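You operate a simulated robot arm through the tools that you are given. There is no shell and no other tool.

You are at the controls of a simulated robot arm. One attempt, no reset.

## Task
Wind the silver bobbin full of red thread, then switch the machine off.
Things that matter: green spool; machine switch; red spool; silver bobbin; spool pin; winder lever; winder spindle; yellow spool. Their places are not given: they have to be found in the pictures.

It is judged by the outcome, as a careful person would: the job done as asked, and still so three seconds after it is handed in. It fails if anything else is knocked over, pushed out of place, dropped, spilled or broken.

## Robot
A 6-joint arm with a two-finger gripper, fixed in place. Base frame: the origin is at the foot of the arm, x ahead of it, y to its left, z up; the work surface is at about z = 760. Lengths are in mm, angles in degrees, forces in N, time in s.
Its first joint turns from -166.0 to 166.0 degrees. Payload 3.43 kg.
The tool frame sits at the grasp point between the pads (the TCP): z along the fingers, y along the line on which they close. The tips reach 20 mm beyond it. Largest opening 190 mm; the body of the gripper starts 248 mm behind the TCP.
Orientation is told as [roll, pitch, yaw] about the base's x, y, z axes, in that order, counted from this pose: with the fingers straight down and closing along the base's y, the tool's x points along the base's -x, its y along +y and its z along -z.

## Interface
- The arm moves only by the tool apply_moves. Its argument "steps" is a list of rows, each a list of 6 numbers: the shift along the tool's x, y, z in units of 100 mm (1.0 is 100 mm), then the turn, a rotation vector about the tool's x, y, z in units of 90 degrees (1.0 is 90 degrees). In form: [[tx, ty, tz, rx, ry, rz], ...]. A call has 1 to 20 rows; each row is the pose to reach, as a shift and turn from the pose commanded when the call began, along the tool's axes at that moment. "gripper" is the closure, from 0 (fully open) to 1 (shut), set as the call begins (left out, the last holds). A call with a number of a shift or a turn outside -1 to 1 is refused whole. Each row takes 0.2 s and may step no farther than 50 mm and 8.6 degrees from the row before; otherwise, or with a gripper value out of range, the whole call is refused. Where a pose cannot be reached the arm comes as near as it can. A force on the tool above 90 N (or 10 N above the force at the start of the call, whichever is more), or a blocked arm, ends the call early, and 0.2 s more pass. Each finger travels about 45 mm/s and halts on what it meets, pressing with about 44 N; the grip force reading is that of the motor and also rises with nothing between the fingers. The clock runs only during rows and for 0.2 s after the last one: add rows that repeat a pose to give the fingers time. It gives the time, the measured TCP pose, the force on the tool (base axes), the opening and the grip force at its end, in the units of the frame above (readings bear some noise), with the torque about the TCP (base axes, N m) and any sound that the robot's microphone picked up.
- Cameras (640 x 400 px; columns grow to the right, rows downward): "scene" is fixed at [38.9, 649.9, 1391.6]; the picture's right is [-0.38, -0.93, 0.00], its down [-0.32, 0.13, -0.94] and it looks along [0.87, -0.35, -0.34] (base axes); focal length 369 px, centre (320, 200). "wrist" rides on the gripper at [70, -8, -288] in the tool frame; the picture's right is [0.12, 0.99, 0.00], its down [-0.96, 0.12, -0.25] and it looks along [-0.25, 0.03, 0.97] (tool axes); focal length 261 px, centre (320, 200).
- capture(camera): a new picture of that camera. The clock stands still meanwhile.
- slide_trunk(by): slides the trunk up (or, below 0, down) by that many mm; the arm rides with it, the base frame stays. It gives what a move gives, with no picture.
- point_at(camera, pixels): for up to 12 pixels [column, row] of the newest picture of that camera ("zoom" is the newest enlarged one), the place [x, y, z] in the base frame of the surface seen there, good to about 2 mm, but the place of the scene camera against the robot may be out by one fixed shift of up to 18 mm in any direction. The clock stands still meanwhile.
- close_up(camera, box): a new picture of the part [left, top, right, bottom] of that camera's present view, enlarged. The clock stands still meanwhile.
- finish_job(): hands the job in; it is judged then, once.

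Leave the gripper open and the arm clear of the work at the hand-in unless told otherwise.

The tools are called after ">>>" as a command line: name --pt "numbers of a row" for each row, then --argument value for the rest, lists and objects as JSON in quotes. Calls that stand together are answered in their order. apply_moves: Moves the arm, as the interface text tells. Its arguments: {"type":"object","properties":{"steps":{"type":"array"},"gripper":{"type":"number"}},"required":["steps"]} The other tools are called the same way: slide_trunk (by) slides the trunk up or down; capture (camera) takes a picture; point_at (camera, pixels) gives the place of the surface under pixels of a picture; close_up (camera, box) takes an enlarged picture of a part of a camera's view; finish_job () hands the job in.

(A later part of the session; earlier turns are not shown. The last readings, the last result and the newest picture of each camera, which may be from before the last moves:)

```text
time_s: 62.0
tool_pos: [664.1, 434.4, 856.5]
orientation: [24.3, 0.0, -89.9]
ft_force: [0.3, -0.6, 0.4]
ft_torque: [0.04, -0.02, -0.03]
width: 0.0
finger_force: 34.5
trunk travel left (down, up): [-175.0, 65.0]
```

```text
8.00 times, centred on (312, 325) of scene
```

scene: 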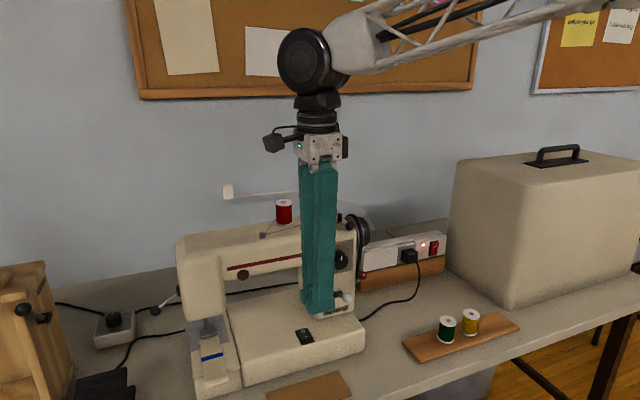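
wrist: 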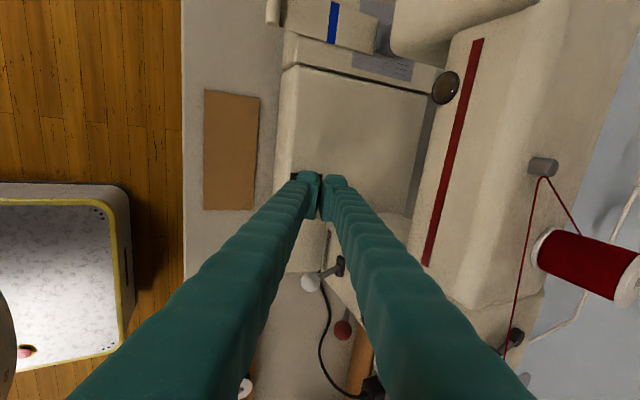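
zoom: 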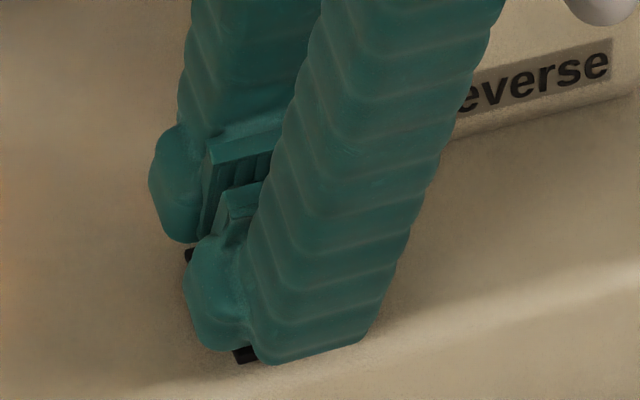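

There's a faint warm glow at the left of that picture, possibly the machine lamp. I'll look at the whole scene to see whether the machine is on.

>>> capture --camera "scene"

>>> capture --camera "wrist"

```text
taken
```

scene: 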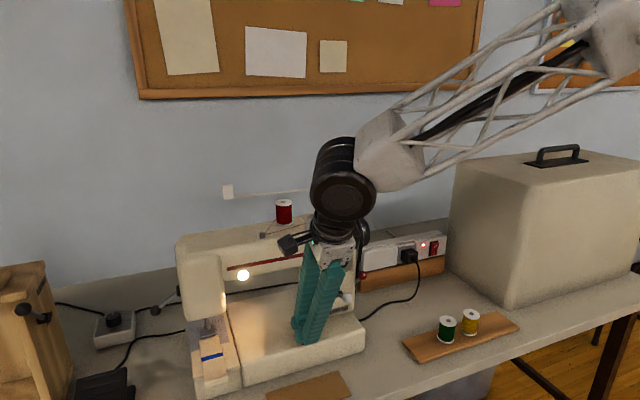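

```text
taken
```

wrist: 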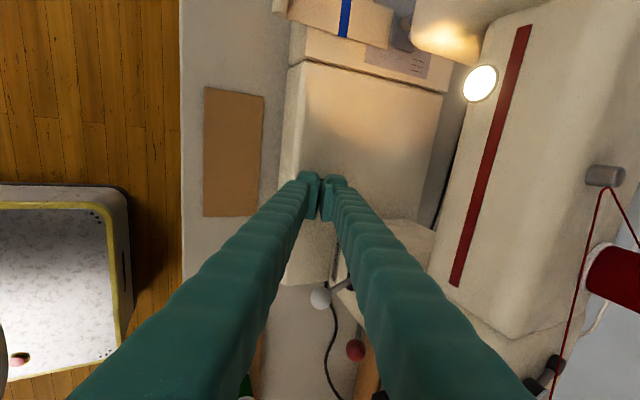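

The machine lamp is lit, so the machine is on and winding. I'll lift off the switch and slip 90 mm to +y so the scene camera can see the bobbin while I stay close to the switch.

>>> apply_moves --pt "0 0.123 -0.273 0 0 0" --pt "0.45 0.123 -0.273 0 0 0" --pt "0.9 0.123 -0.273 0 0 0"

>>> close_up --camera "scene" --box '[296, 195, 376, 245]'

>>> capture --camera "scene"

```text
time_s: 62.8
tool_pos: [664.1, 524.8, 888.1]
orientation: [24.3, 0.0, -90.1]
ft_force: [-0.7, -1.0, 0.8]
ft_torque: [0.16, 0.06, 0.05]
width: 0.0
finger_force: 34.3
trunk travel left (down, up): [-175.0, 65.0]
```

```text
8.00 times, centred on (336, 220) of scene
```

zoom: 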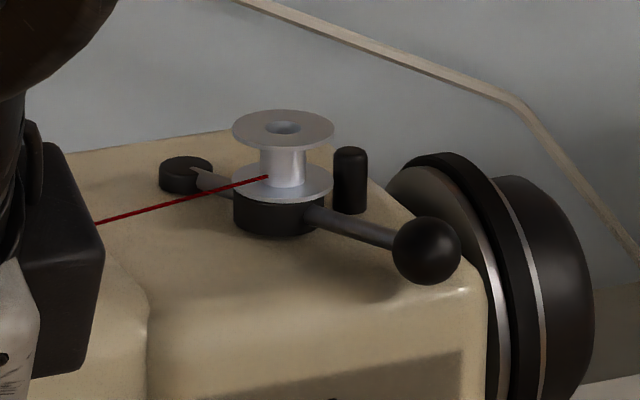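

```text
taken
```

scene: 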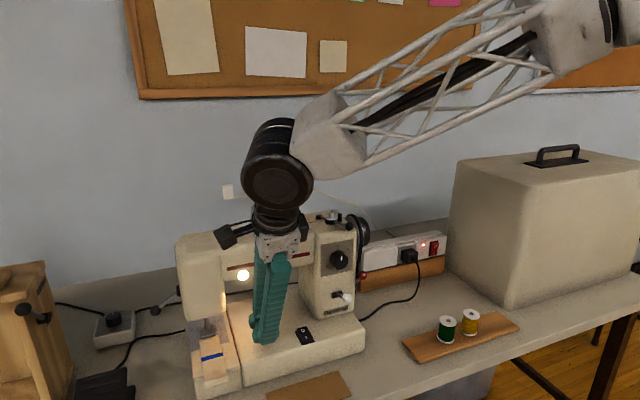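

The view is clear and the bobbin is still bare. I'll wait about a second and look again.

>>> apply_moves --pt "0 0 0 0 0 0" --pt "0 0 0 0 0 0" --pt "0 0 0 0 0 0" --pt "0 0 0 0 0 0"

>>> close_up --camera "scene" --box '[296, 195, 376, 245]'

>>> close_up --camera "scene" --box '[272, 310, 352, 360]'

```text
time_s: 63.8
tool_pos: [665.4, 524.4, 885.7]
orientation: [24.3, -0.1, -90.1]
ft_force: [0.3, -0.5, 0.3]
ft_torque: [-0.01, 0.03, 0.0]
width: 0.0
finger_force: 34.2
trunk travel left (down, up): [-175.0, 65.0]
```

```text
8.00 times, centred on (336, 220) of scene
```

zoom: 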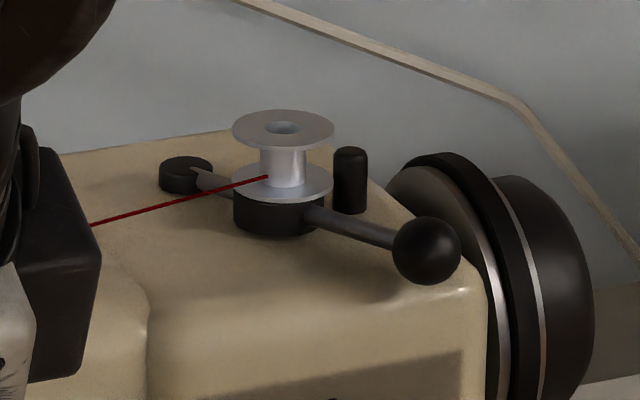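

```text
8.00 times, centred on (312, 335) of scene
```

zoom: 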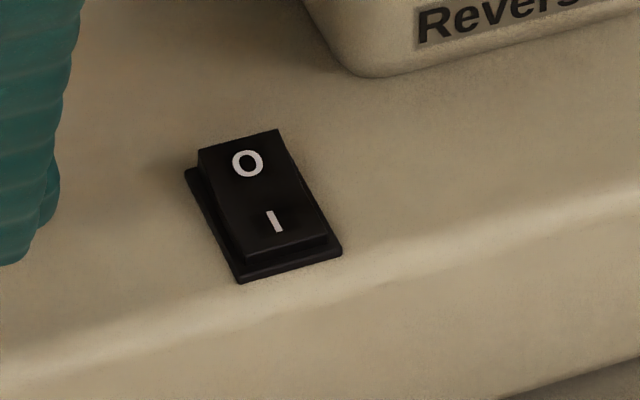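

The rocker now has its I end down and the lamp is on, but no thread has built up yet. I'll wait two more seconds and compare.

>>> apply_moves --pt "0 0 0 0 0 0" --pt "0 0 0 0 0 0" --pt "0 0 0 0 0 0" --pt "0 0 0 0 0 0" --pt "0 0 0 0 0 0" --pt "0 0 0 0 0 0" --pt "0 0 0 0 0 0" --pt "0 0 0 0 0 0" --pt "0 0 0 0 0 0" --pt "0 0 0 0 0 0"

>>> close_up --camera "scene" --box '[304, 200, 352, 230]'

>>> point_at --camera "zoom" --pixels '[[300, 150], [520, 300], [300, 100], [440, 150]]'

```text
time_s: 66.0
tool_pos: [665.4, 523.1, 886.3]
orientation: [24.3, 0.0, -90.0]
ft_force: [-0.1, 0.4, -0.5]
ft_torque: [0.0, -0.02, 0.01]
width: 0.1
finger_force: 34.9
trunk travel left (down, up): [-175.0, 65.0]
```

```text
13.33 times, centred on (328, 215) of scene
```

zoom: 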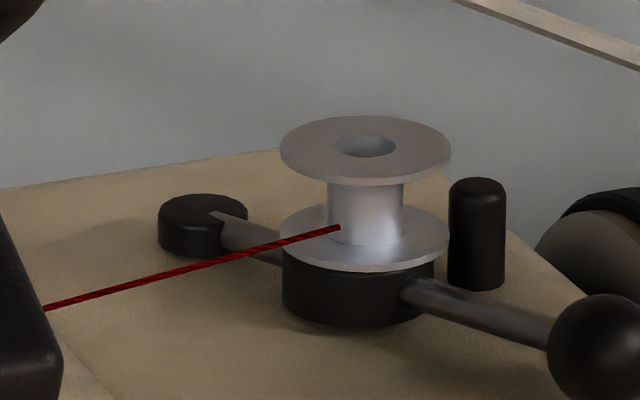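

```text
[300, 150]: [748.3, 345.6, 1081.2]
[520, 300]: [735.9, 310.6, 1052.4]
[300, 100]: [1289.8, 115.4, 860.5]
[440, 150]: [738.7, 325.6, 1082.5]
```

The bobbin core hasn't grown, even with the machine on. I need a better view of the lever and bobbin, to see whether the lever is fully home. I'll lift 190 mm straight up for a top-down look.

>>> apply_moves --pt "0 0.2 -0.44 0 0 0" --pt "0 0.4 -0.88 0 0 0" --pt "0 0.43 -0.95 0 0 0"

>>> apply_moves --pt "0 0.2 -0.44 0 0 0" --pt "0 0.4 -0.88 0 0 0" --pt "0 0.43 -0.95 0 0 0" --pt "0 0.43 -0.95 0 0 0"

>>> capture --camera "wrist"

>>> capture --camera "scene"

>>> close_up --camera "wrist" --box '[280, 240, 440, 340]'

```text
time_s: 66.8
tool_pos: [665.6, 525.4, 993.5]
orientation: [24.3, 0.1, -90.0]
ft_force: [-0.6, 0.0, 0.3]
ft_torque: [0.01, 0.01, -0.02]
width: 0.1
finger_force: 34.2
trunk travel left (down, up): [-175.0, 65.0]
```

```text
time_s: 67.8
tool_pos: [663.7, 525.2, 1098.0]
orientation: [24.3, 0.0, -89.8]
ft_force: [-0.3, 0.4, -0.4]
ft_torque: [-0.01, 0.01, 0.01]
width: 0.0
finger_force: 33.9
trunk travel left (down, up): [-175.0, 65.0]
```

```text
taken
```

wrist: 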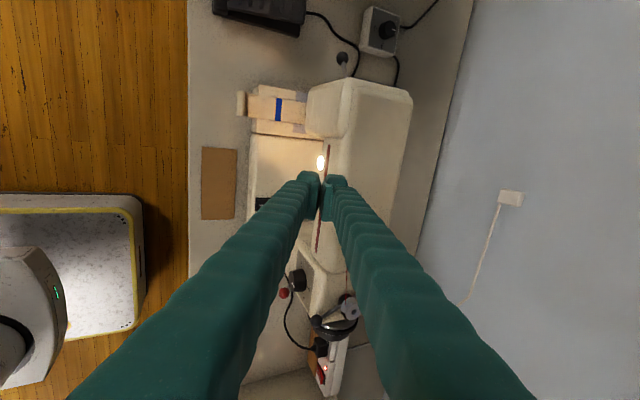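

```text
taken
```

scene: 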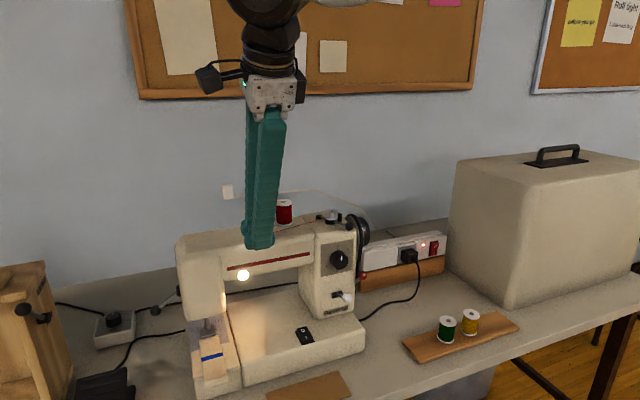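

```text
4.00 times, centred on (360, 290) of wrist
```

zoom: 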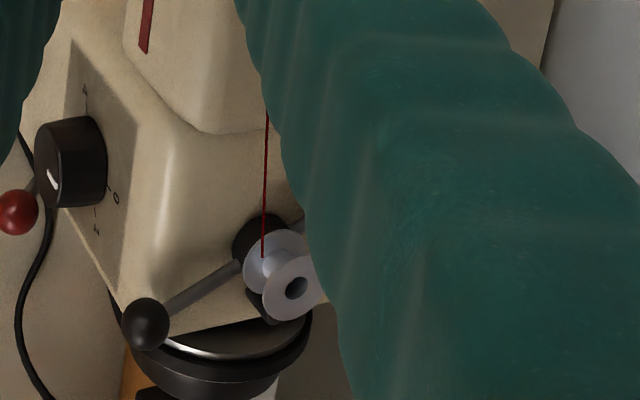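

The bobbin is against the stop post and threaded, but it isn't turning. I'll look closer at the rest: the lamp, the dial, the pedal and the controller box, and check the bobbin again.

>>> close_up --camera "scene" --box '[0, 260, 208, 390]'

>>> close_up --camera "scene" --box '[290, 190, 386, 320]'

>>> close_up --camera "wrist" --box '[200, 0, 440, 150]'

>>> close_up --camera "scene" --box '[304, 200, 352, 230]'

```text
3.08 times, centred on (104, 325) of scene
```

zoom: 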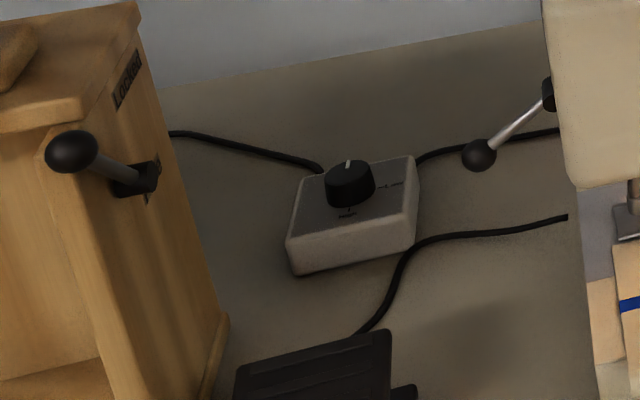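

```text
3.08 times, centred on (338, 255) of scene
```

zoom: 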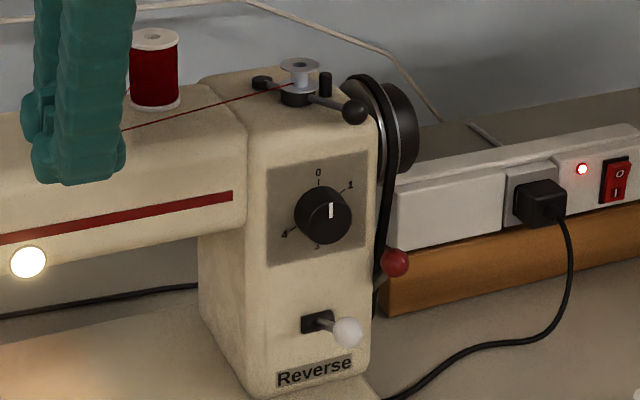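

```text
2.67 times, centred on (320, 75) of wrist
```

zoom: 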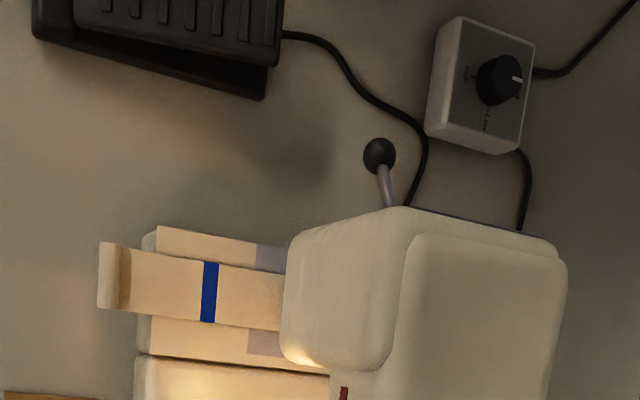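

```text
13.33 times, centred on (328, 215) of scene
```

zoom: 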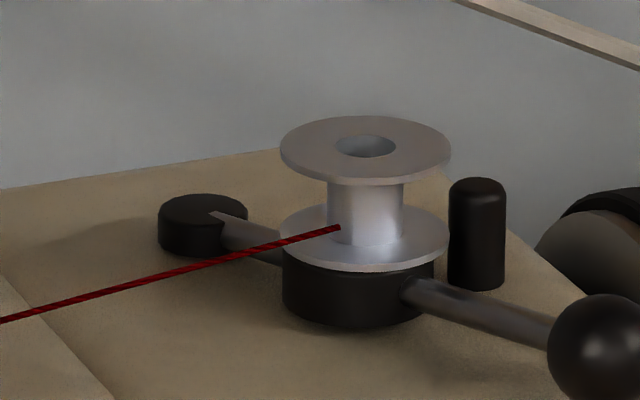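

There's a controller box with a knob, and a foot pedal. I'll read the labels and see the pedal more clearly.

>>> close_up --camera "scene" --box '[92, 305, 140, 335]'

>>> close_up --camera "wrist" --box '[356, 0, 412, 60]'

>>> close_up --camera "scene" --box '[60, 350, 140, 400]'

>>> close_up --camera "scene" --box '[320, 240, 360, 290]'

>>> close_up --camera "scene" --box '[0, 260, 80, 330]'

>>> close_up --camera "scene" --box '[280, 318, 328, 348]'

```text
13.33 times, centred on (116, 320) of scene
```

zoom: 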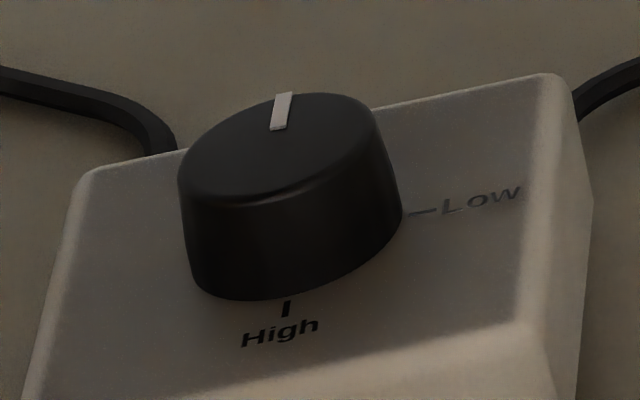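

```text
6.67 times, centred on (384, 30) of wrist
```

zoom: 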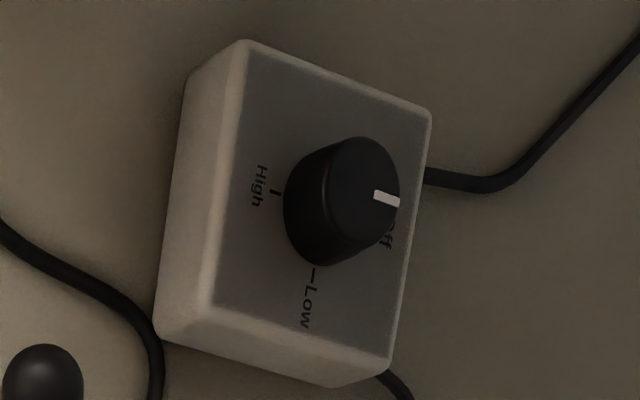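

```text
8.00 times, centred on (100, 375) of scene
```

zoom: 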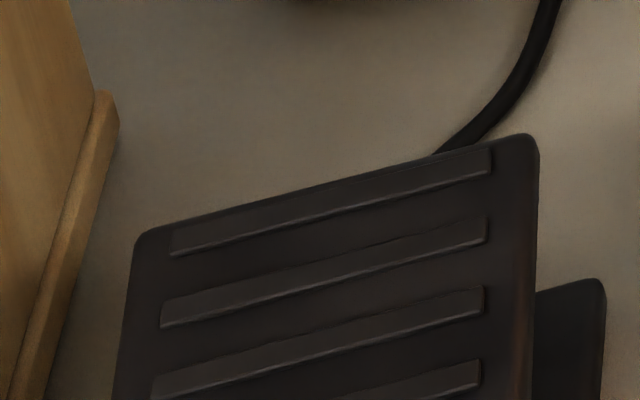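

```text
8.00 times, centred on (340, 265) of scene
```

zoom: 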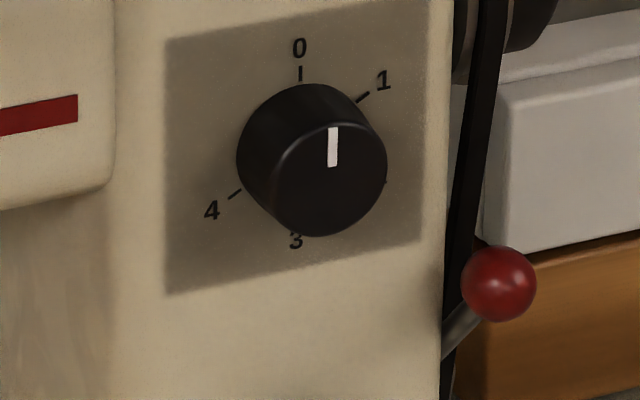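

```text
5.71 times, centred on (40, 295) of scene
```

zoom: 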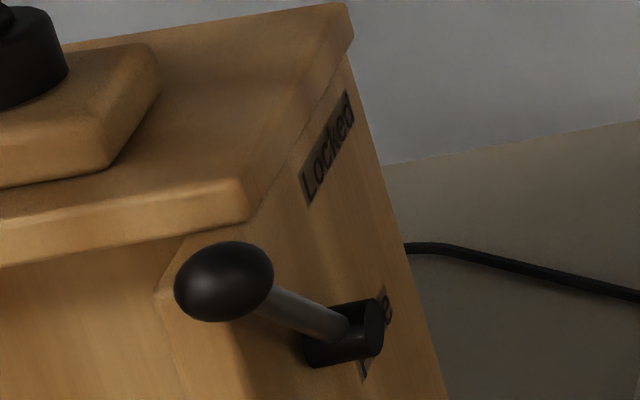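

```text
13.33 times, centred on (304, 333) of scene
```

zoom: 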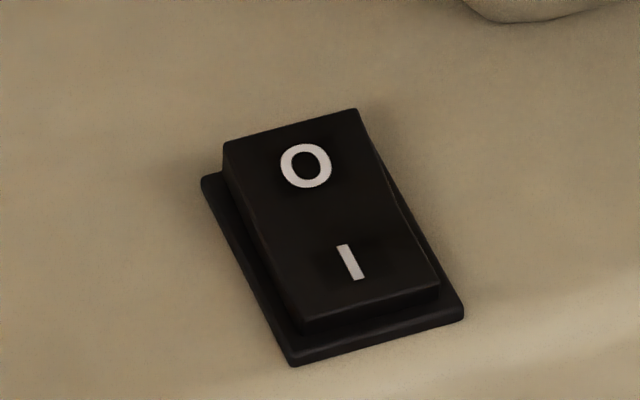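

The controller box knob points to "Off" (Off/Low/High). Before considering that, I'll check where the winder lever's knob stands now, using the scene camera.

>>> capture --camera "scene"

>>> point_at --camera "scene" --pixels '[[349, 227], [323, 218], [339, 218], [331, 211], [113, 318], [113, 330]]'

>>> close_up --camera "wrist" --box '[310, 270, 374, 350]'

>>> point_at --camera "zoom" --pixels '[[240, 250], [300, 200], [340, 190], [380, 220], [330, 240], [100, 290]]'

```text
taken
```

scene: 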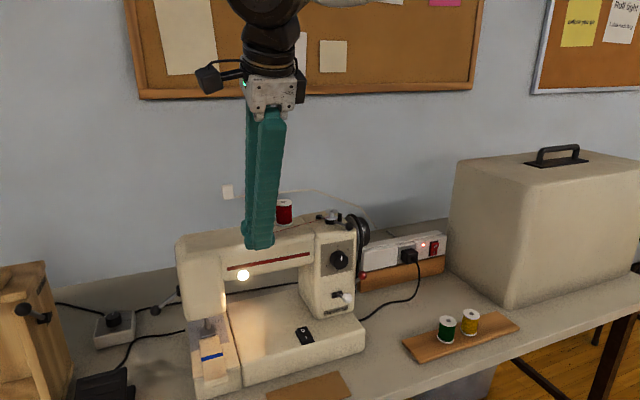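

```text
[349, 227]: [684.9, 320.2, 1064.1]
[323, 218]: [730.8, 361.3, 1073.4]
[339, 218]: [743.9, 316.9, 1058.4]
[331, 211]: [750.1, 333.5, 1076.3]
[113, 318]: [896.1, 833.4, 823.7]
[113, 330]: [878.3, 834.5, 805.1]
```

```text
5.00 times, centred on (342, 310) of wrist
```

zoom: 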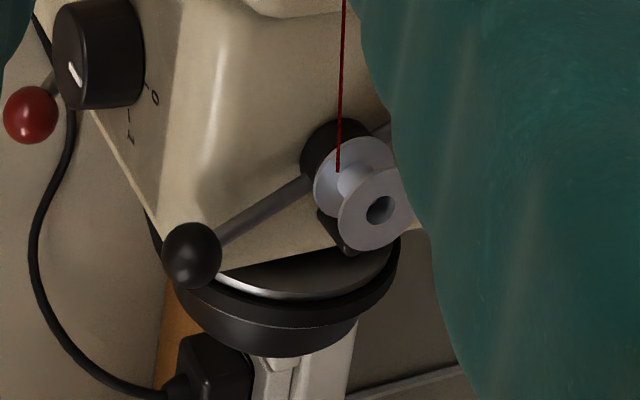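

```text
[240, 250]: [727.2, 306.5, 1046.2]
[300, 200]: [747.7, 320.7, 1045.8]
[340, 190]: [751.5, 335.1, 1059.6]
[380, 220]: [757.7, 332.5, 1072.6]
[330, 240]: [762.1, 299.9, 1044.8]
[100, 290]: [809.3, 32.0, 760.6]
```

The knob has moved 36 mm and sits in its snapped position, so the lever is engaged. I'll let 4 s pass and check carefully for any red on the core; winding may simply start slowly.

>>> apply_moves --pt "0 0 0 0 0 0" --pt "0 0 0 0 0 0" --pt "0 0 0 0 0 0" --pt "0 0 0 0 0 0" --pt "0 0 0 0 0 0" --pt "0 0 0 0 0 0" --pt "0 0 0 0 0 0" --pt "0 0 0 0 0 0" --pt "0 0 0 0 0 0" --pt "0 0 0 0 0 0" --pt "0 0 0 0 0 0" --pt "0 0 0 0 0 0" --pt "0 0 0 0 0 0" --pt "0 0 0 0 0 0" --pt "0 0 0 0 0 0" --pt "0 0 0 0 0 0" --pt "0 0 0 0 0 0" --pt "0 0 0 0 0 0" --pt "0 0 0 0 0 0" --pt "0 0 0 0 0 0"

>>> close_up --camera "scene" --box '[304, 200, 352, 230]'

>>> close_up --camera "scene" --box '[330, 200, 386, 290]'

```text
time_s: 72.0
tool_pos: [663.7, 524.3, 1096.8]
orientation: [24.3, 0.1, -89.9]
ft_force: [0.4, 0.2, 0.8]
ft_torque: [0.02, -0.02, 0.0]
width: 0.0
finger_force: 34.1
trunk travel left (down, up): [-175.0, 65.0]
```

```text
13.33 times, centred on (328, 215) of scene
```

zoom: 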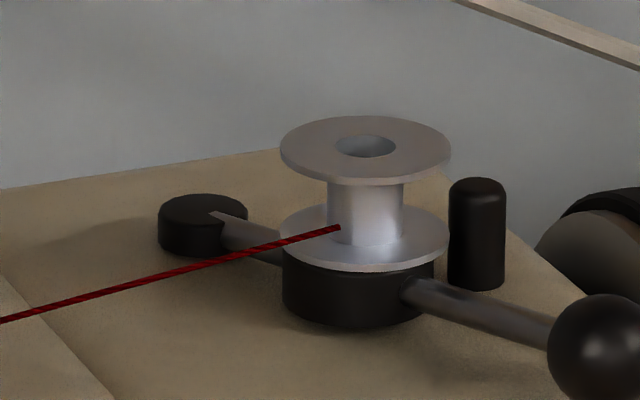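

```text
4.44 times, centred on (358, 245) of scene
```

zoom: 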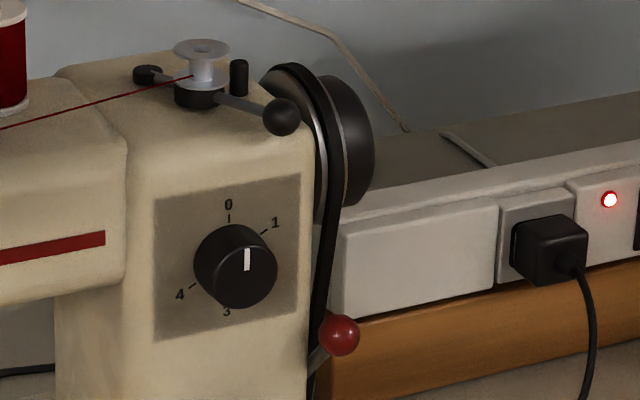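

Nothing is moving: the machine is powered (lamp on) and the winder engaged, but the motor isn't running. A real machine is driven by its foot pedal, and there's one on the table, cabled to the machine. The speed box is out of reach at about 1230 mm. I'll measure the pedal.

>>> capture --camera "wrist"

>>> point_at --camera "wrist" --pixels '[[225, 3], [260, 8], [298, 12], [290, 30], [240, 17], [305, 3], [380, 30], [343, 58]]'

>>> point_at --camera "scene" --pixels '[[100, 375], [125, 370], [85, 380], [128, 390], [100, 395], [135, 390], [115, 398], [80, 398]]'

```text
taken
```

wrist: 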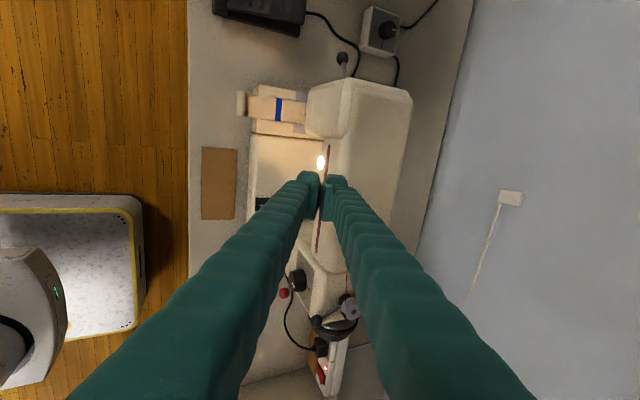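

```text
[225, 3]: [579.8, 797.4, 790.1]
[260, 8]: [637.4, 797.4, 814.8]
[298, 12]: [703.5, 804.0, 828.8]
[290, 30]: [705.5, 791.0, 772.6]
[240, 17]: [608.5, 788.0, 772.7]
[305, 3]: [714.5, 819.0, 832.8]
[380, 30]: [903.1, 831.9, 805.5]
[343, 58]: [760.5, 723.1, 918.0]
```

```text
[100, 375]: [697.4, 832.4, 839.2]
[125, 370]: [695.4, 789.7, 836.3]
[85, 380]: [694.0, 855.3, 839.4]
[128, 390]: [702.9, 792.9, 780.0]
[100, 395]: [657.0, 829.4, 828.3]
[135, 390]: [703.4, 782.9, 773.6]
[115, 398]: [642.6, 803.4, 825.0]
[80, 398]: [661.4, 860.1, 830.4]
```

The pedal (x 570–715, y 795–865) lies past the arm's straight-down reach and isn't among the named items, so it's unlikely to be meant. I'll take a sharper look at the winder and the right side of the machine before doing anything, moving the arm up and back over the head for a top view.

>>> close_up --camera "scene" --box '[340, 205, 380, 300]'

>>> close_up --camera "scene" --box '[316, 205, 340, 220]'

>>> apply_moves --pt "0 0.15 -0.35 0.08 0 0" --pt "-0.3 0.25 -0.6 0.16 0 0" --pt "-0.6 0.25 -0.6 0.24 0 0" --pt "-0.9 0.2 -0.6 0.27 0 0" --pt "-1 0.2 -0.6 0.27 0 0"

>>> capture --camera "wrist"

```text
4.21 times, centred on (360, 252) of scene
```

zoom: 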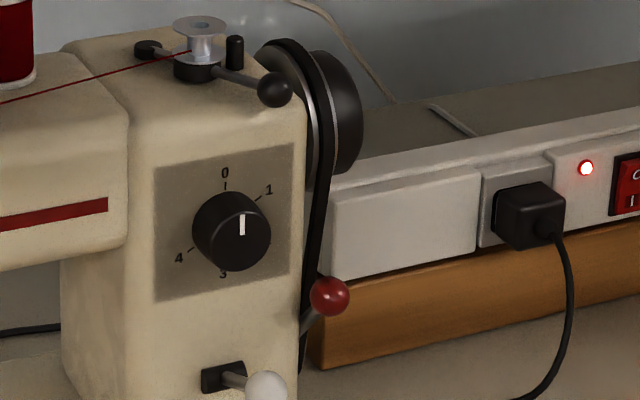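

```text
16.00 times, centred on (328, 212) of scene
```

zoom: 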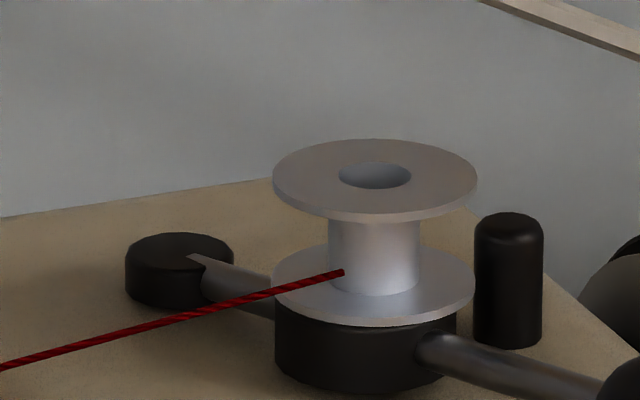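

```text
time_s: 73.2
tool_pos: [657.8, 424.2, 1159.6]
orientation: [0.0, 0.0, -89.8]
ft_force: [-0.6, -0.5, 0.1]
ft_torque: [-0.01, 0.03, -0.02]
width: 0.0
finger_force: 34.5
trunk travel left (down, up): [-175.0, 65.0]
```

```text
taken
```

wrist: 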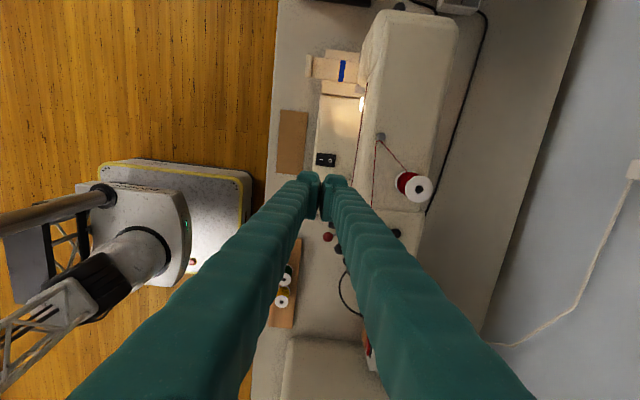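

I'll move to about (720, 310, 1180), so the winder appears above the fingers in the wrist view.

>>> apply_moves --pt "-0.3 0.1 -0.2 0 0 0" --pt "-0.6 0.3 -0.2 0 0 0" --pt "-0.9 0.5 -0.2 0 0 0" --pt "-1 0.62 -0.2 0 0 0"

>>> apply_moves --pt "-0.2 0 0 0 0 0" --pt "-0.25 0 0 0 0 0" --pt "-0.25 0 0 0 0 0"

>>> close_up --camera "wrist" --box '[240, 90, 432, 210]'

>>> close_up --camera "wrist" --box '[300, 145, 364, 185]'

```text
time_s: 74.2
tool_pos: [719.5, 320.2, 1178.7]
orientation: [0.0, 0.0, -89.9]
ft_force: [-0.4, -0.6, 0.9]
ft_torque: [-0.03, -0.05, -0.03]
width: 0.1
finger_force: 34.7
trunk travel left (down, up): [-175.0, 65.0]
```

```text
time_s: 75.0
tool_pos: [719.5, 297.4, 1178.3]
orientation: [-0.1, 0.0, -90.0]
ft_force: [0.4, -0.4, 0.3]
ft_torque: [0.02, 0.02, -0.01]
width: 0.0
finger_force: 34.1
trunk travel left (down, up): [-175.0, 65.0]
```

```text
3.33 times, centred on (336, 150) of wrist
```

zoom: 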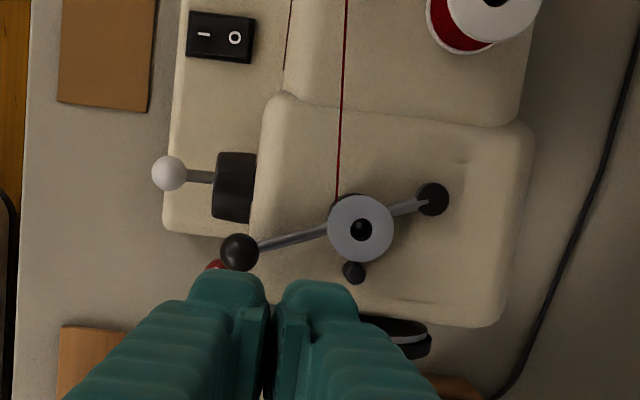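

```text
10.00 times, centred on (332, 165) of wrist
```

zoom: 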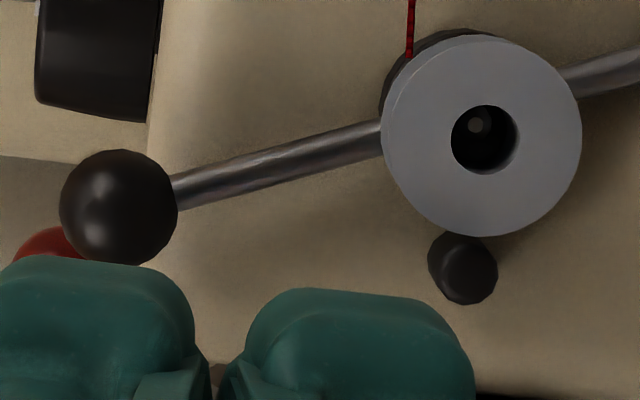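

From above, the lever is at its limit and the bobbin sits right by the post, threaded. All the named conditions look met, so winding may just take a while to show. I'll wait another 4 s and recheck the core.

>>> apply_moves --pt "0 0 0 0 0 0" --pt "0 0 0 0 0 0" --pt "0 0 0 0 0 0" --pt "0 0 0 0 0 0" --pt "0 0 0 0 0 0" --pt "0 0 0 0 0 0" --pt "0 0 0 0 0 0" --pt "0 0 0 0 0 0" --pt "0 0 0 0 0 0" --pt "0 0 0 0 0 0" --pt "0 0 0 0 0 0" --pt "0 0 0 0 0 0" --pt "0 0 0 0 0 0" --pt "0 0 0 0 0 0" --pt "0 0 0 0 0 0" --pt "0 0 0 0 0 0" --pt "0 0 0 0 0 0" --pt "0 0 0 0 0 0" --pt "0 0 0 0 0 0" --pt "0 0 0 0 0 0"

>>> capture --camera "scene"

>>> close_up --camera "scene" --box '[316, 205, 340, 220]'

>>> close_up --camera "wrist" --box '[300, 145, 364, 185]'

```text
time_s: 79.2
tool_pos: [720.0, 295.8, 1179.1]
orientation: [0.0, -0.1, -90.0]
ft_force: [0.4, -0.5, 0.8]
ft_torque: [0.01, -0.02, 0.02]
width: 0.1
finger_force: 34.2
trunk travel left (down, up): [-175.0, 65.0]
```

```text
taken
```

scene: 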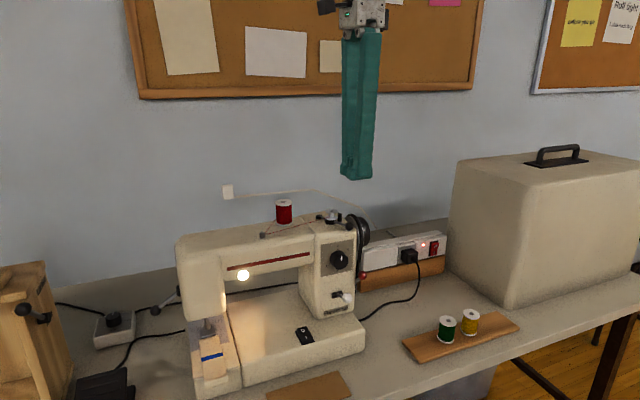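

```text
16.00 times, centred on (328, 212) of scene
```

zoom: 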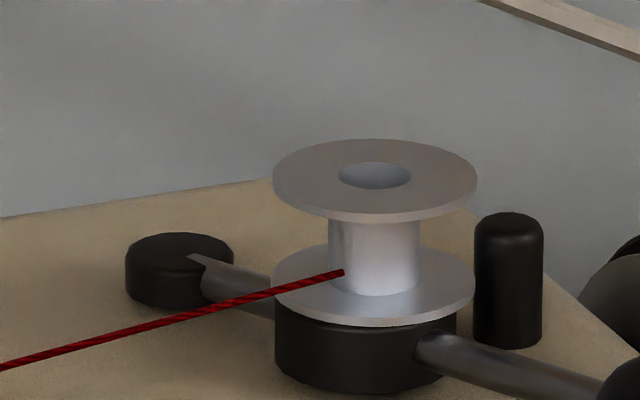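

```text
10.00 times, centred on (332, 165) of wrist
```

zoom: 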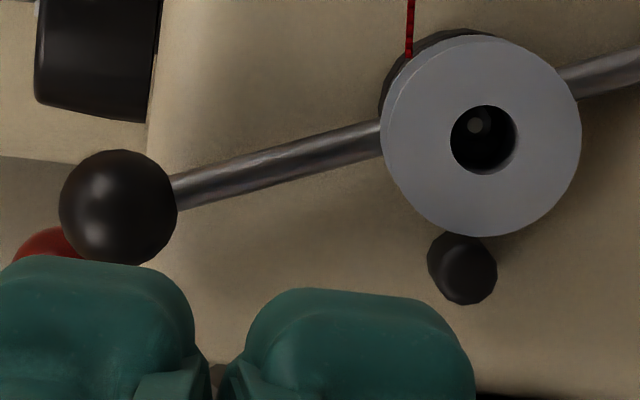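

Still no winding after 18 s with the machine on. Before trying anything outside the named items, I'll test the lever itself by disengaging and re-engaging it with the machine running. I need clearances around the knob, so I'll measure the handwheel and nearby parts.

>>> point_at --camera "scene" --pixels '[[355, 214], [360, 216], [366, 222], [350, 218], [349, 227], [363, 240]]'

>>> close_up --camera "wrist" --box '[240, 90, 432, 210]'

>>> point_at --camera "zoom" --pixels '[[238, 250], [395, 328], [410, 345], [370, 320], [425, 335], [355, 270], [215, 266], [300, 305], [330, 300], [500, 310], [205, 285]]'

```text
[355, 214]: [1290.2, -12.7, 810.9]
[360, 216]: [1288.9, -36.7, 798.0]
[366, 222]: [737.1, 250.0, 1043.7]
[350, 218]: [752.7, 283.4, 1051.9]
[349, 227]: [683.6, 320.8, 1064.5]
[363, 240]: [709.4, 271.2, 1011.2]
```

```text
3.33 times, centred on (336, 150) of wrist
```

zoom: 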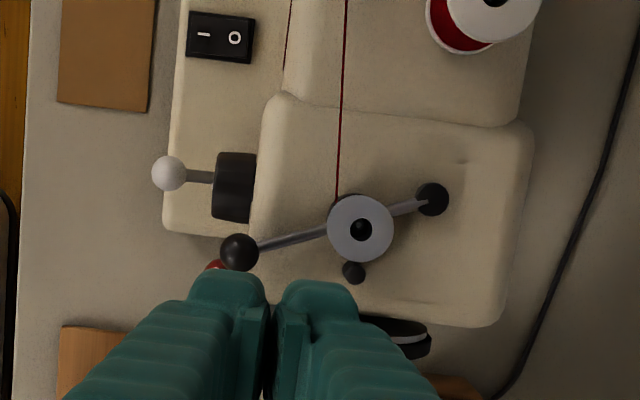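

```text
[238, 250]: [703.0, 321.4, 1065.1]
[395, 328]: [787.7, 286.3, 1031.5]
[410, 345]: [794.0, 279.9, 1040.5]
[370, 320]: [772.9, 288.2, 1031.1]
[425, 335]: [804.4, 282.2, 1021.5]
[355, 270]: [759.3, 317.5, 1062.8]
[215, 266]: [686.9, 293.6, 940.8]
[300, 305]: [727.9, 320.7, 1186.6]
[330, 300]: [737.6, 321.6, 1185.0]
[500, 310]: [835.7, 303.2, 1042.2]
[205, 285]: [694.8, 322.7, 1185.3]
```

The handwheel top is at about z 1046 and the knob centre at about (704, 319, 1058). I'll go to the knob's −y side at (690, 279) with tips at about z 1055, then push toward +y to disengage.

>>> apply_moves --pt "-0.175 -0.3 0 0 0 0" --pt "-0.175 -0.3 0.4 0 0 0" --pt "-0.175 -0.3 0.8 0 0 0" --pt "-0.175 -0.3 1 0 0 0" --pt "-0.175 -0.3 1 0 0 0"

>>> close_up --camera "scene" --box '[272, 170, 400, 250]'

>>> close_up --camera "wrist" --box '[240, 120, 400, 220]'

```text
time_s: 80.4
tool_pos: [690.4, 281.8, 1074.6]
orientation: [0.0, 0.0, -90.0]
ft_force: [0.3, -0.1, 0.4]
ft_torque: [-0.02, 0.01, -0.02]
width: 0.0
finger_force: 34.4
trunk travel left (down, up): [-175.0, 65.0]
```

```text
5.00 times, centred on (336, 210) of scene
```

zoom: 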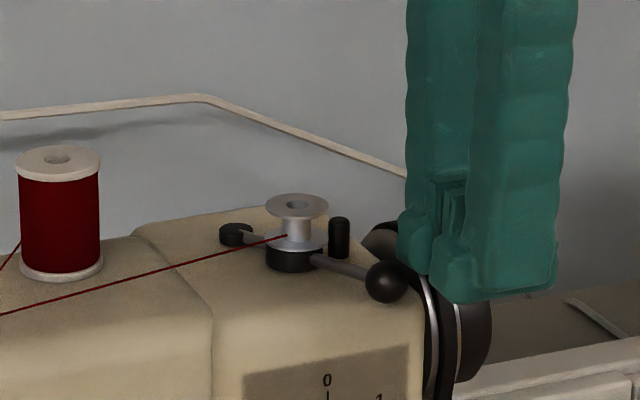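

```text
4.00 times, centred on (320, 170) of wrist
```

zoom: 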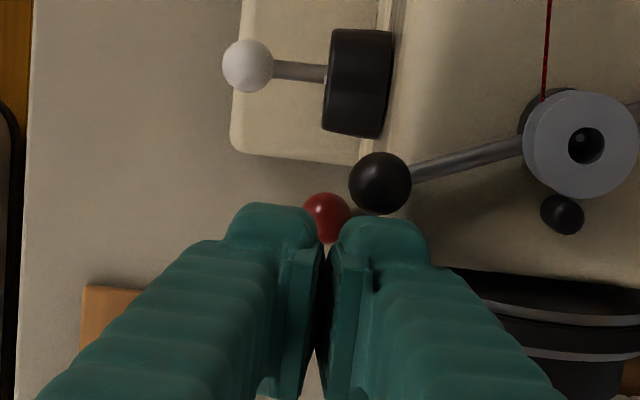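

The fingers are clear and next to the knob. I'll push toward +y in 5 mm rows.

>>> apply_moves --pt "0.06 0 0 0 0 0" --pt "0.11 0 0 0 0 0" --pt "0.16 0 0 0 0 0" --pt "0.2 0 0 0 0 0" --pt "0.24 0 0 0 0 0" --pt "0.28 0 0 0 0 0"

>>> close_up --camera "scene" --box '[272, 170, 400, 250]'

>>> close_up --camera "wrist" --box '[240, 120, 400, 220]'

```text
time_s: 81.8
tool_pos: [690.6, 309.6, 1078.9]
orientation: [0.0, 0.0, -89.9]
ft_force: [-0.2, 0.5, -0.1]
ft_torque: [0.01, -0.01, -0.01]
width: 0.0
finger_force: 34.3
trunk travel left (down, up): [-175.0, 65.0]
```

```text
5.00 times, centred on (336, 210) of scene
```

zoom: 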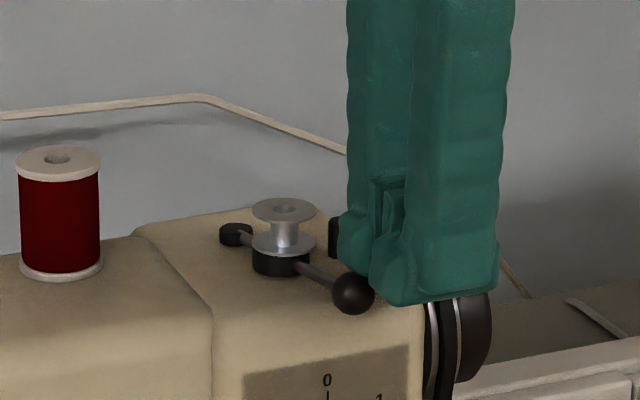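

```text
4.00 times, centred on (320, 170) of wrist
```

zoom: 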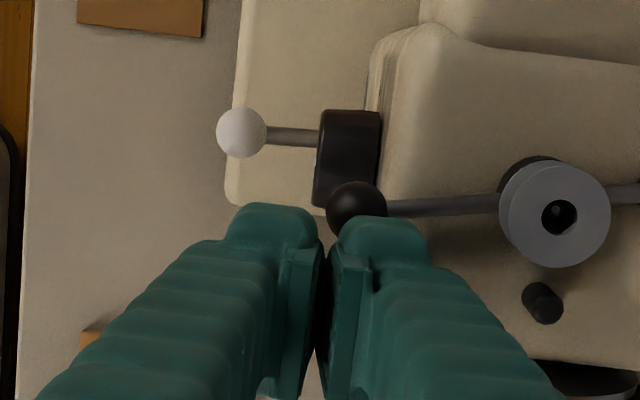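

The thread has vanished, so the lever is disengaged. I'll push a little further to its rest, then rise and go around to the +y side.

>>> apply_moves --pt "0.05 0 0 0 0 0" --pt "0.1 0 0 0 0 0" --pt "0.1 0 0 0 0 0"

>>> apply_moves --pt "-0.08 0 0 0 0 0" --pt "-0.08 0 -0.4 0 0 0" --pt "-0.08 0 -0.8 0 0 0" --pt "0.3 0 -0.9 0 0 0" --pt "0.65 0 -0.9 0 0 0" --pt "0.9 0 -0.9 0 0 0" --pt "0.9 0 -0.9 0 0 0"

>>> close_up --camera "scene" --box '[272, 170, 400, 250]'

>>> close_up --camera "wrist" --box '[260, 160, 420, 260]'

```text
time_s: 82.6
tool_pos: [690.4, 319.4, 1079.0]
orientation: [-0.1, 0.0, -90.0]
ft_force: [0.9, 0.9, -0.3]
ft_torque: [0.0, 0.03, -0.02]
width: 0.0
finger_force: 34.2
trunk travel left (down, up): [-175.0, 65.0]
```

```text
time_s: 84.2
tool_pos: [688.9, 411.8, 1169.9]
orientation: [0.0, 0.0, -90.0]
ft_force: [-0.8, -0.3, -0.5]
ft_torque: [-0.02, 0.02, 0.02]
width: 0.1
finger_force: 34.4
trunk travel left (down, up): [-175.0, 65.0]
```

```text
5.00 times, centred on (336, 210) of scene
```

zoom: 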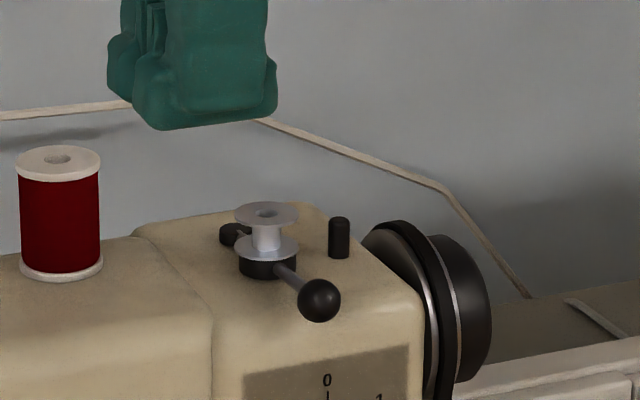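

```text
4.00 times, centred on (340, 210) of wrist
```

zoom: 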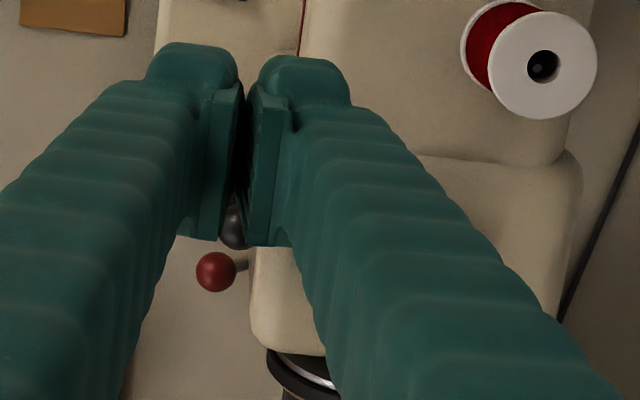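

The lever is back at rest with the bobbin in place. Now I'll descend on the +y side and re-engage it with the machine powered.

>>> apply_moves --pt "0 0 0.4 0 0 0" --pt "0 0 0.8 0 0 0" --pt "0 0 0.95 0 0 0" --pt "-0.15 0 0.95 0 0 0" --pt "-0.25 0 0.95 0 0 0"

>>> apply_moves --pt "-0.05 0 0 0 0 0" --pt "-0.1 0 0 0 0 0" --pt "-0.15 0 0 0 0 0" --pt "-0.2 0 0 0 0 0" --pt "-0.25 0 0 0 0 0" --pt "-0.3 0 0 0 0 0" --pt "-0.35 0 0 0 0 0"

>>> close_up --camera "wrist" --box '[300, 160, 460, 260]'

```text
time_s: 85.4
tool_pos: [689.5, 383.2, 1073.4]
orientation: [0.0, 0.0, -89.9]
ft_force: [0.6, -0.2, 0.0]
ft_torque: [-0.04, 0.03, -0.02]
width: 0.0
finger_force: 34.5
trunk travel left (down, up): [-175.0, 65.0]
```

```text
time_s: 87.0
tool_pos: [689.0, 350.2, 1072.6]
orientation: [0.0, 0.0, -90.0]
ft_force: [-0.8, 0.3, -0.5]
ft_torque: [-0.03, -0.02, -0.04]
width: 0.0
finger_force: 34.5
trunk travel left (down, up): [-175.0, 65.0]
```

```text
4.00 times, centred on (380, 210) of wrist
```

zoom: 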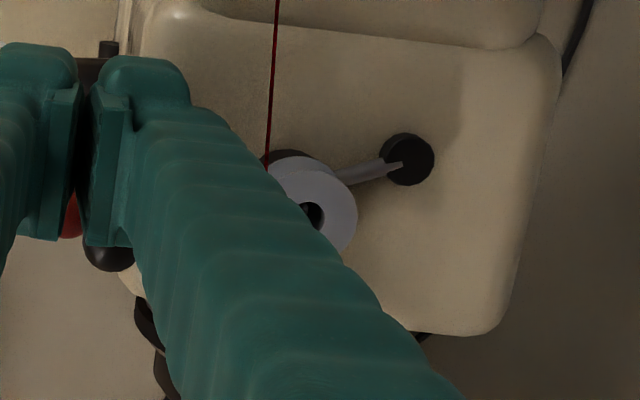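

It's engaged again, with the thread back. I'll press the knob gently a few millimetres more to confirm it's at its stop, then back away and watch.

>>> apply_moves --pt "-0.03 0 0 0 0 0" --pt "-0.06 0 0 0 0 0" --pt "-0.06 0 0 0 0 0"

>>> apply_moves --pt "0.1 0 0 0 0 0" --pt "0.15 0 -0.4 0 0 0" --pt "0.15 -0.2 -0.8 0 0 0" --pt "0.5 -0.5 -0.9 0 0 0" --pt "0.9 -0.7 -0.9 0 0 0" --pt "0.9 -0.7 -0.9 0 0 0" --pt "0.9 -0.7 -0.9 0 0 0" --pt "0.9 -0.7 -0.9 0 0 0"

>>> capture --camera "scene"

>>> close_up --camera "scene" --box '[304, 200, 352, 230]'

```text
time_s: 87.8
tool_pos: [690.0, 344.2, 1074.8]
orientation: [-0.1, 0.1, -89.9]
ft_force: [-3.3, 23.4, 8.5]
ft_torque: [0.12, 0.12, 0.39]
width: 0.0
finger_force: 34.3
trunk travel left (down, up): [-175.0, 65.0]
```

```text
time_s: 89.6
tool_pos: [621.8, 433.5, 1165.5]
orientation: [0.0, 0.0, -90.0]
ft_force: [-0.2, 0.6, 0.3]
ft_torque: [-0.01, 0.01, -0.01]
width: 0.0
finger_force: 34.8
trunk travel left (down, up): [-175.0, 65.0]
```

```text
taken
```

scene: 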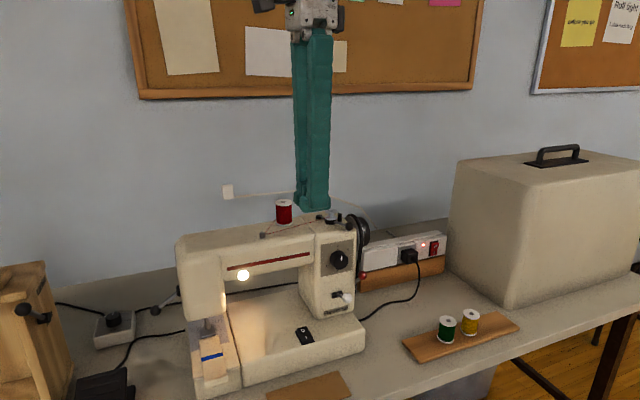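

```text
13.33 times, centred on (328, 215) of scene
```

zoom: 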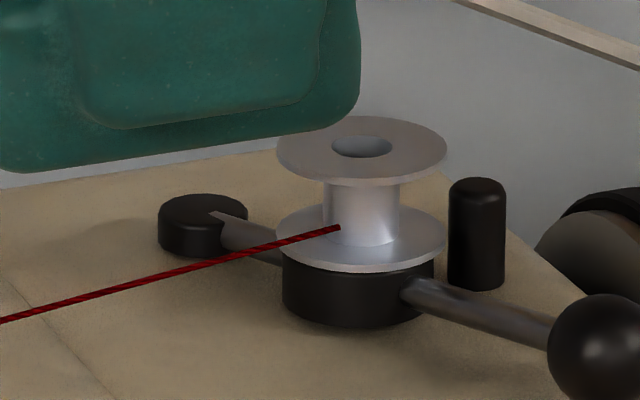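

Pressing confirmed the lever's hard stop (23 N), and the thread shows, but there's still no winding. So the motor isn't being driven, and the foot pedal cabled to the machine is the likely drive. It can be reached with the tool tilted outward. I'll move the closed fingers toward it at safe height, first along +y.

>>> apply_moves --pt "0.475 0.05 0 0 0 0" --pt "0.95 0.1 0 0 0 0"

>>> apply_moves --pt "0.475 0.05 0 0 0 0" --pt "0.95 0.1 0 0 0 0"

>>> close_up --camera "scene" --box '[304, 200, 352, 230]'

>>> capture --camera "wrist"

```text
time_s: 90.2
tool_pos: [631.2, 527.9, 1164.0]
orientation: [0.0, -0.1, -89.9]
ft_force: [0.0, -1.5, 1.0]
ft_torque: [0.22, -0.06, -0.04]
width: 0.1
finger_force: 34.5
trunk travel left (down, up): [-175.0, 65.0]
```

```text
time_s: 90.8
tool_pos: [640.6, 622.6, 1163.6]
orientation: [-0.1, 0.0, -89.9]
ft_force: [-1.7, -0.7, 0.4]
ft_torque: [0.15, -0.1, 0.0]
width: 0.0
finger_force: 34.0
trunk travel left (down, up): [-175.0, 65.0]
```

```text
13.33 times, centred on (328, 215) of scene
```

zoom: 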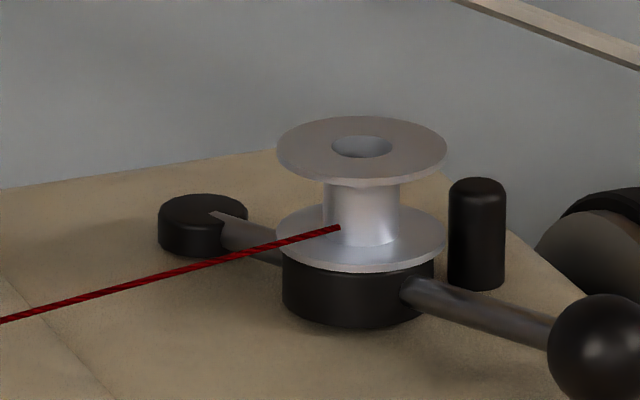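

```text
taken
```

wrist: 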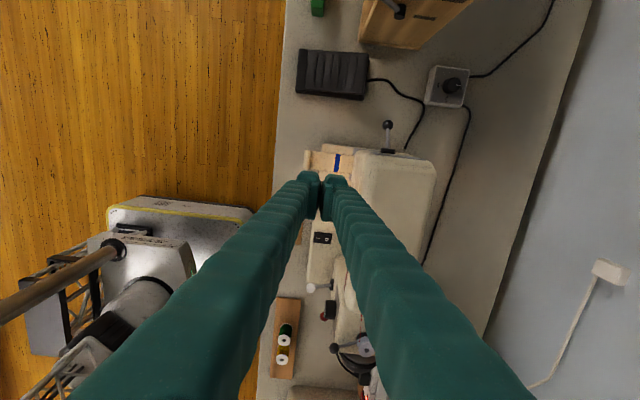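

This view shows the pedal well, at (300–368, 50–100), with its own cable to the machine. The Off/Low/High box belongs to the other appliance. I'll measure the pedal again from here.

>>> close_up --camera "wrist" --box '[270, 30, 398, 110]'

>>> point_at --camera "zoom" --pixels '[[160, 120], [220, 150], [300, 160], [400, 180], [470, 200], [480, 150], [440, 320], [460, 260], [180, 260], [150, 300], [330, 280], [490, 130]]'

```text
5.00 times, centred on (334, 70) of wrist
```

zoom: 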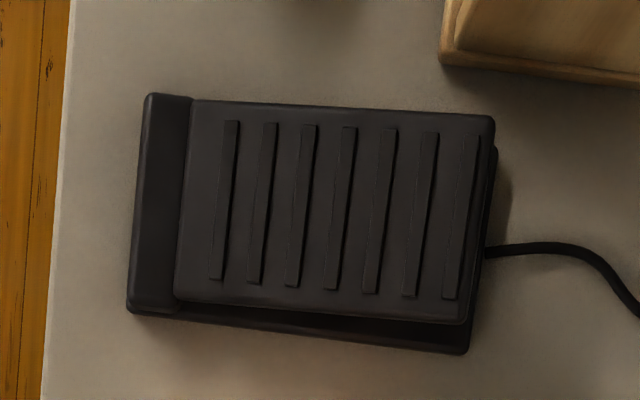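

```text
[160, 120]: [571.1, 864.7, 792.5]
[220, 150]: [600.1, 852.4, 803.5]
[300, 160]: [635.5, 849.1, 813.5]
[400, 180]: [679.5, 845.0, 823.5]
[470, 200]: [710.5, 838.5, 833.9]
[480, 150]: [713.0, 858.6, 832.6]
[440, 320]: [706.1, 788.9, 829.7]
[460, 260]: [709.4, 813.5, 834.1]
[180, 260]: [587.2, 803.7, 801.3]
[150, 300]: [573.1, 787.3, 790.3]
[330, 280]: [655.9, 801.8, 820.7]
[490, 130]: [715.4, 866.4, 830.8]
```

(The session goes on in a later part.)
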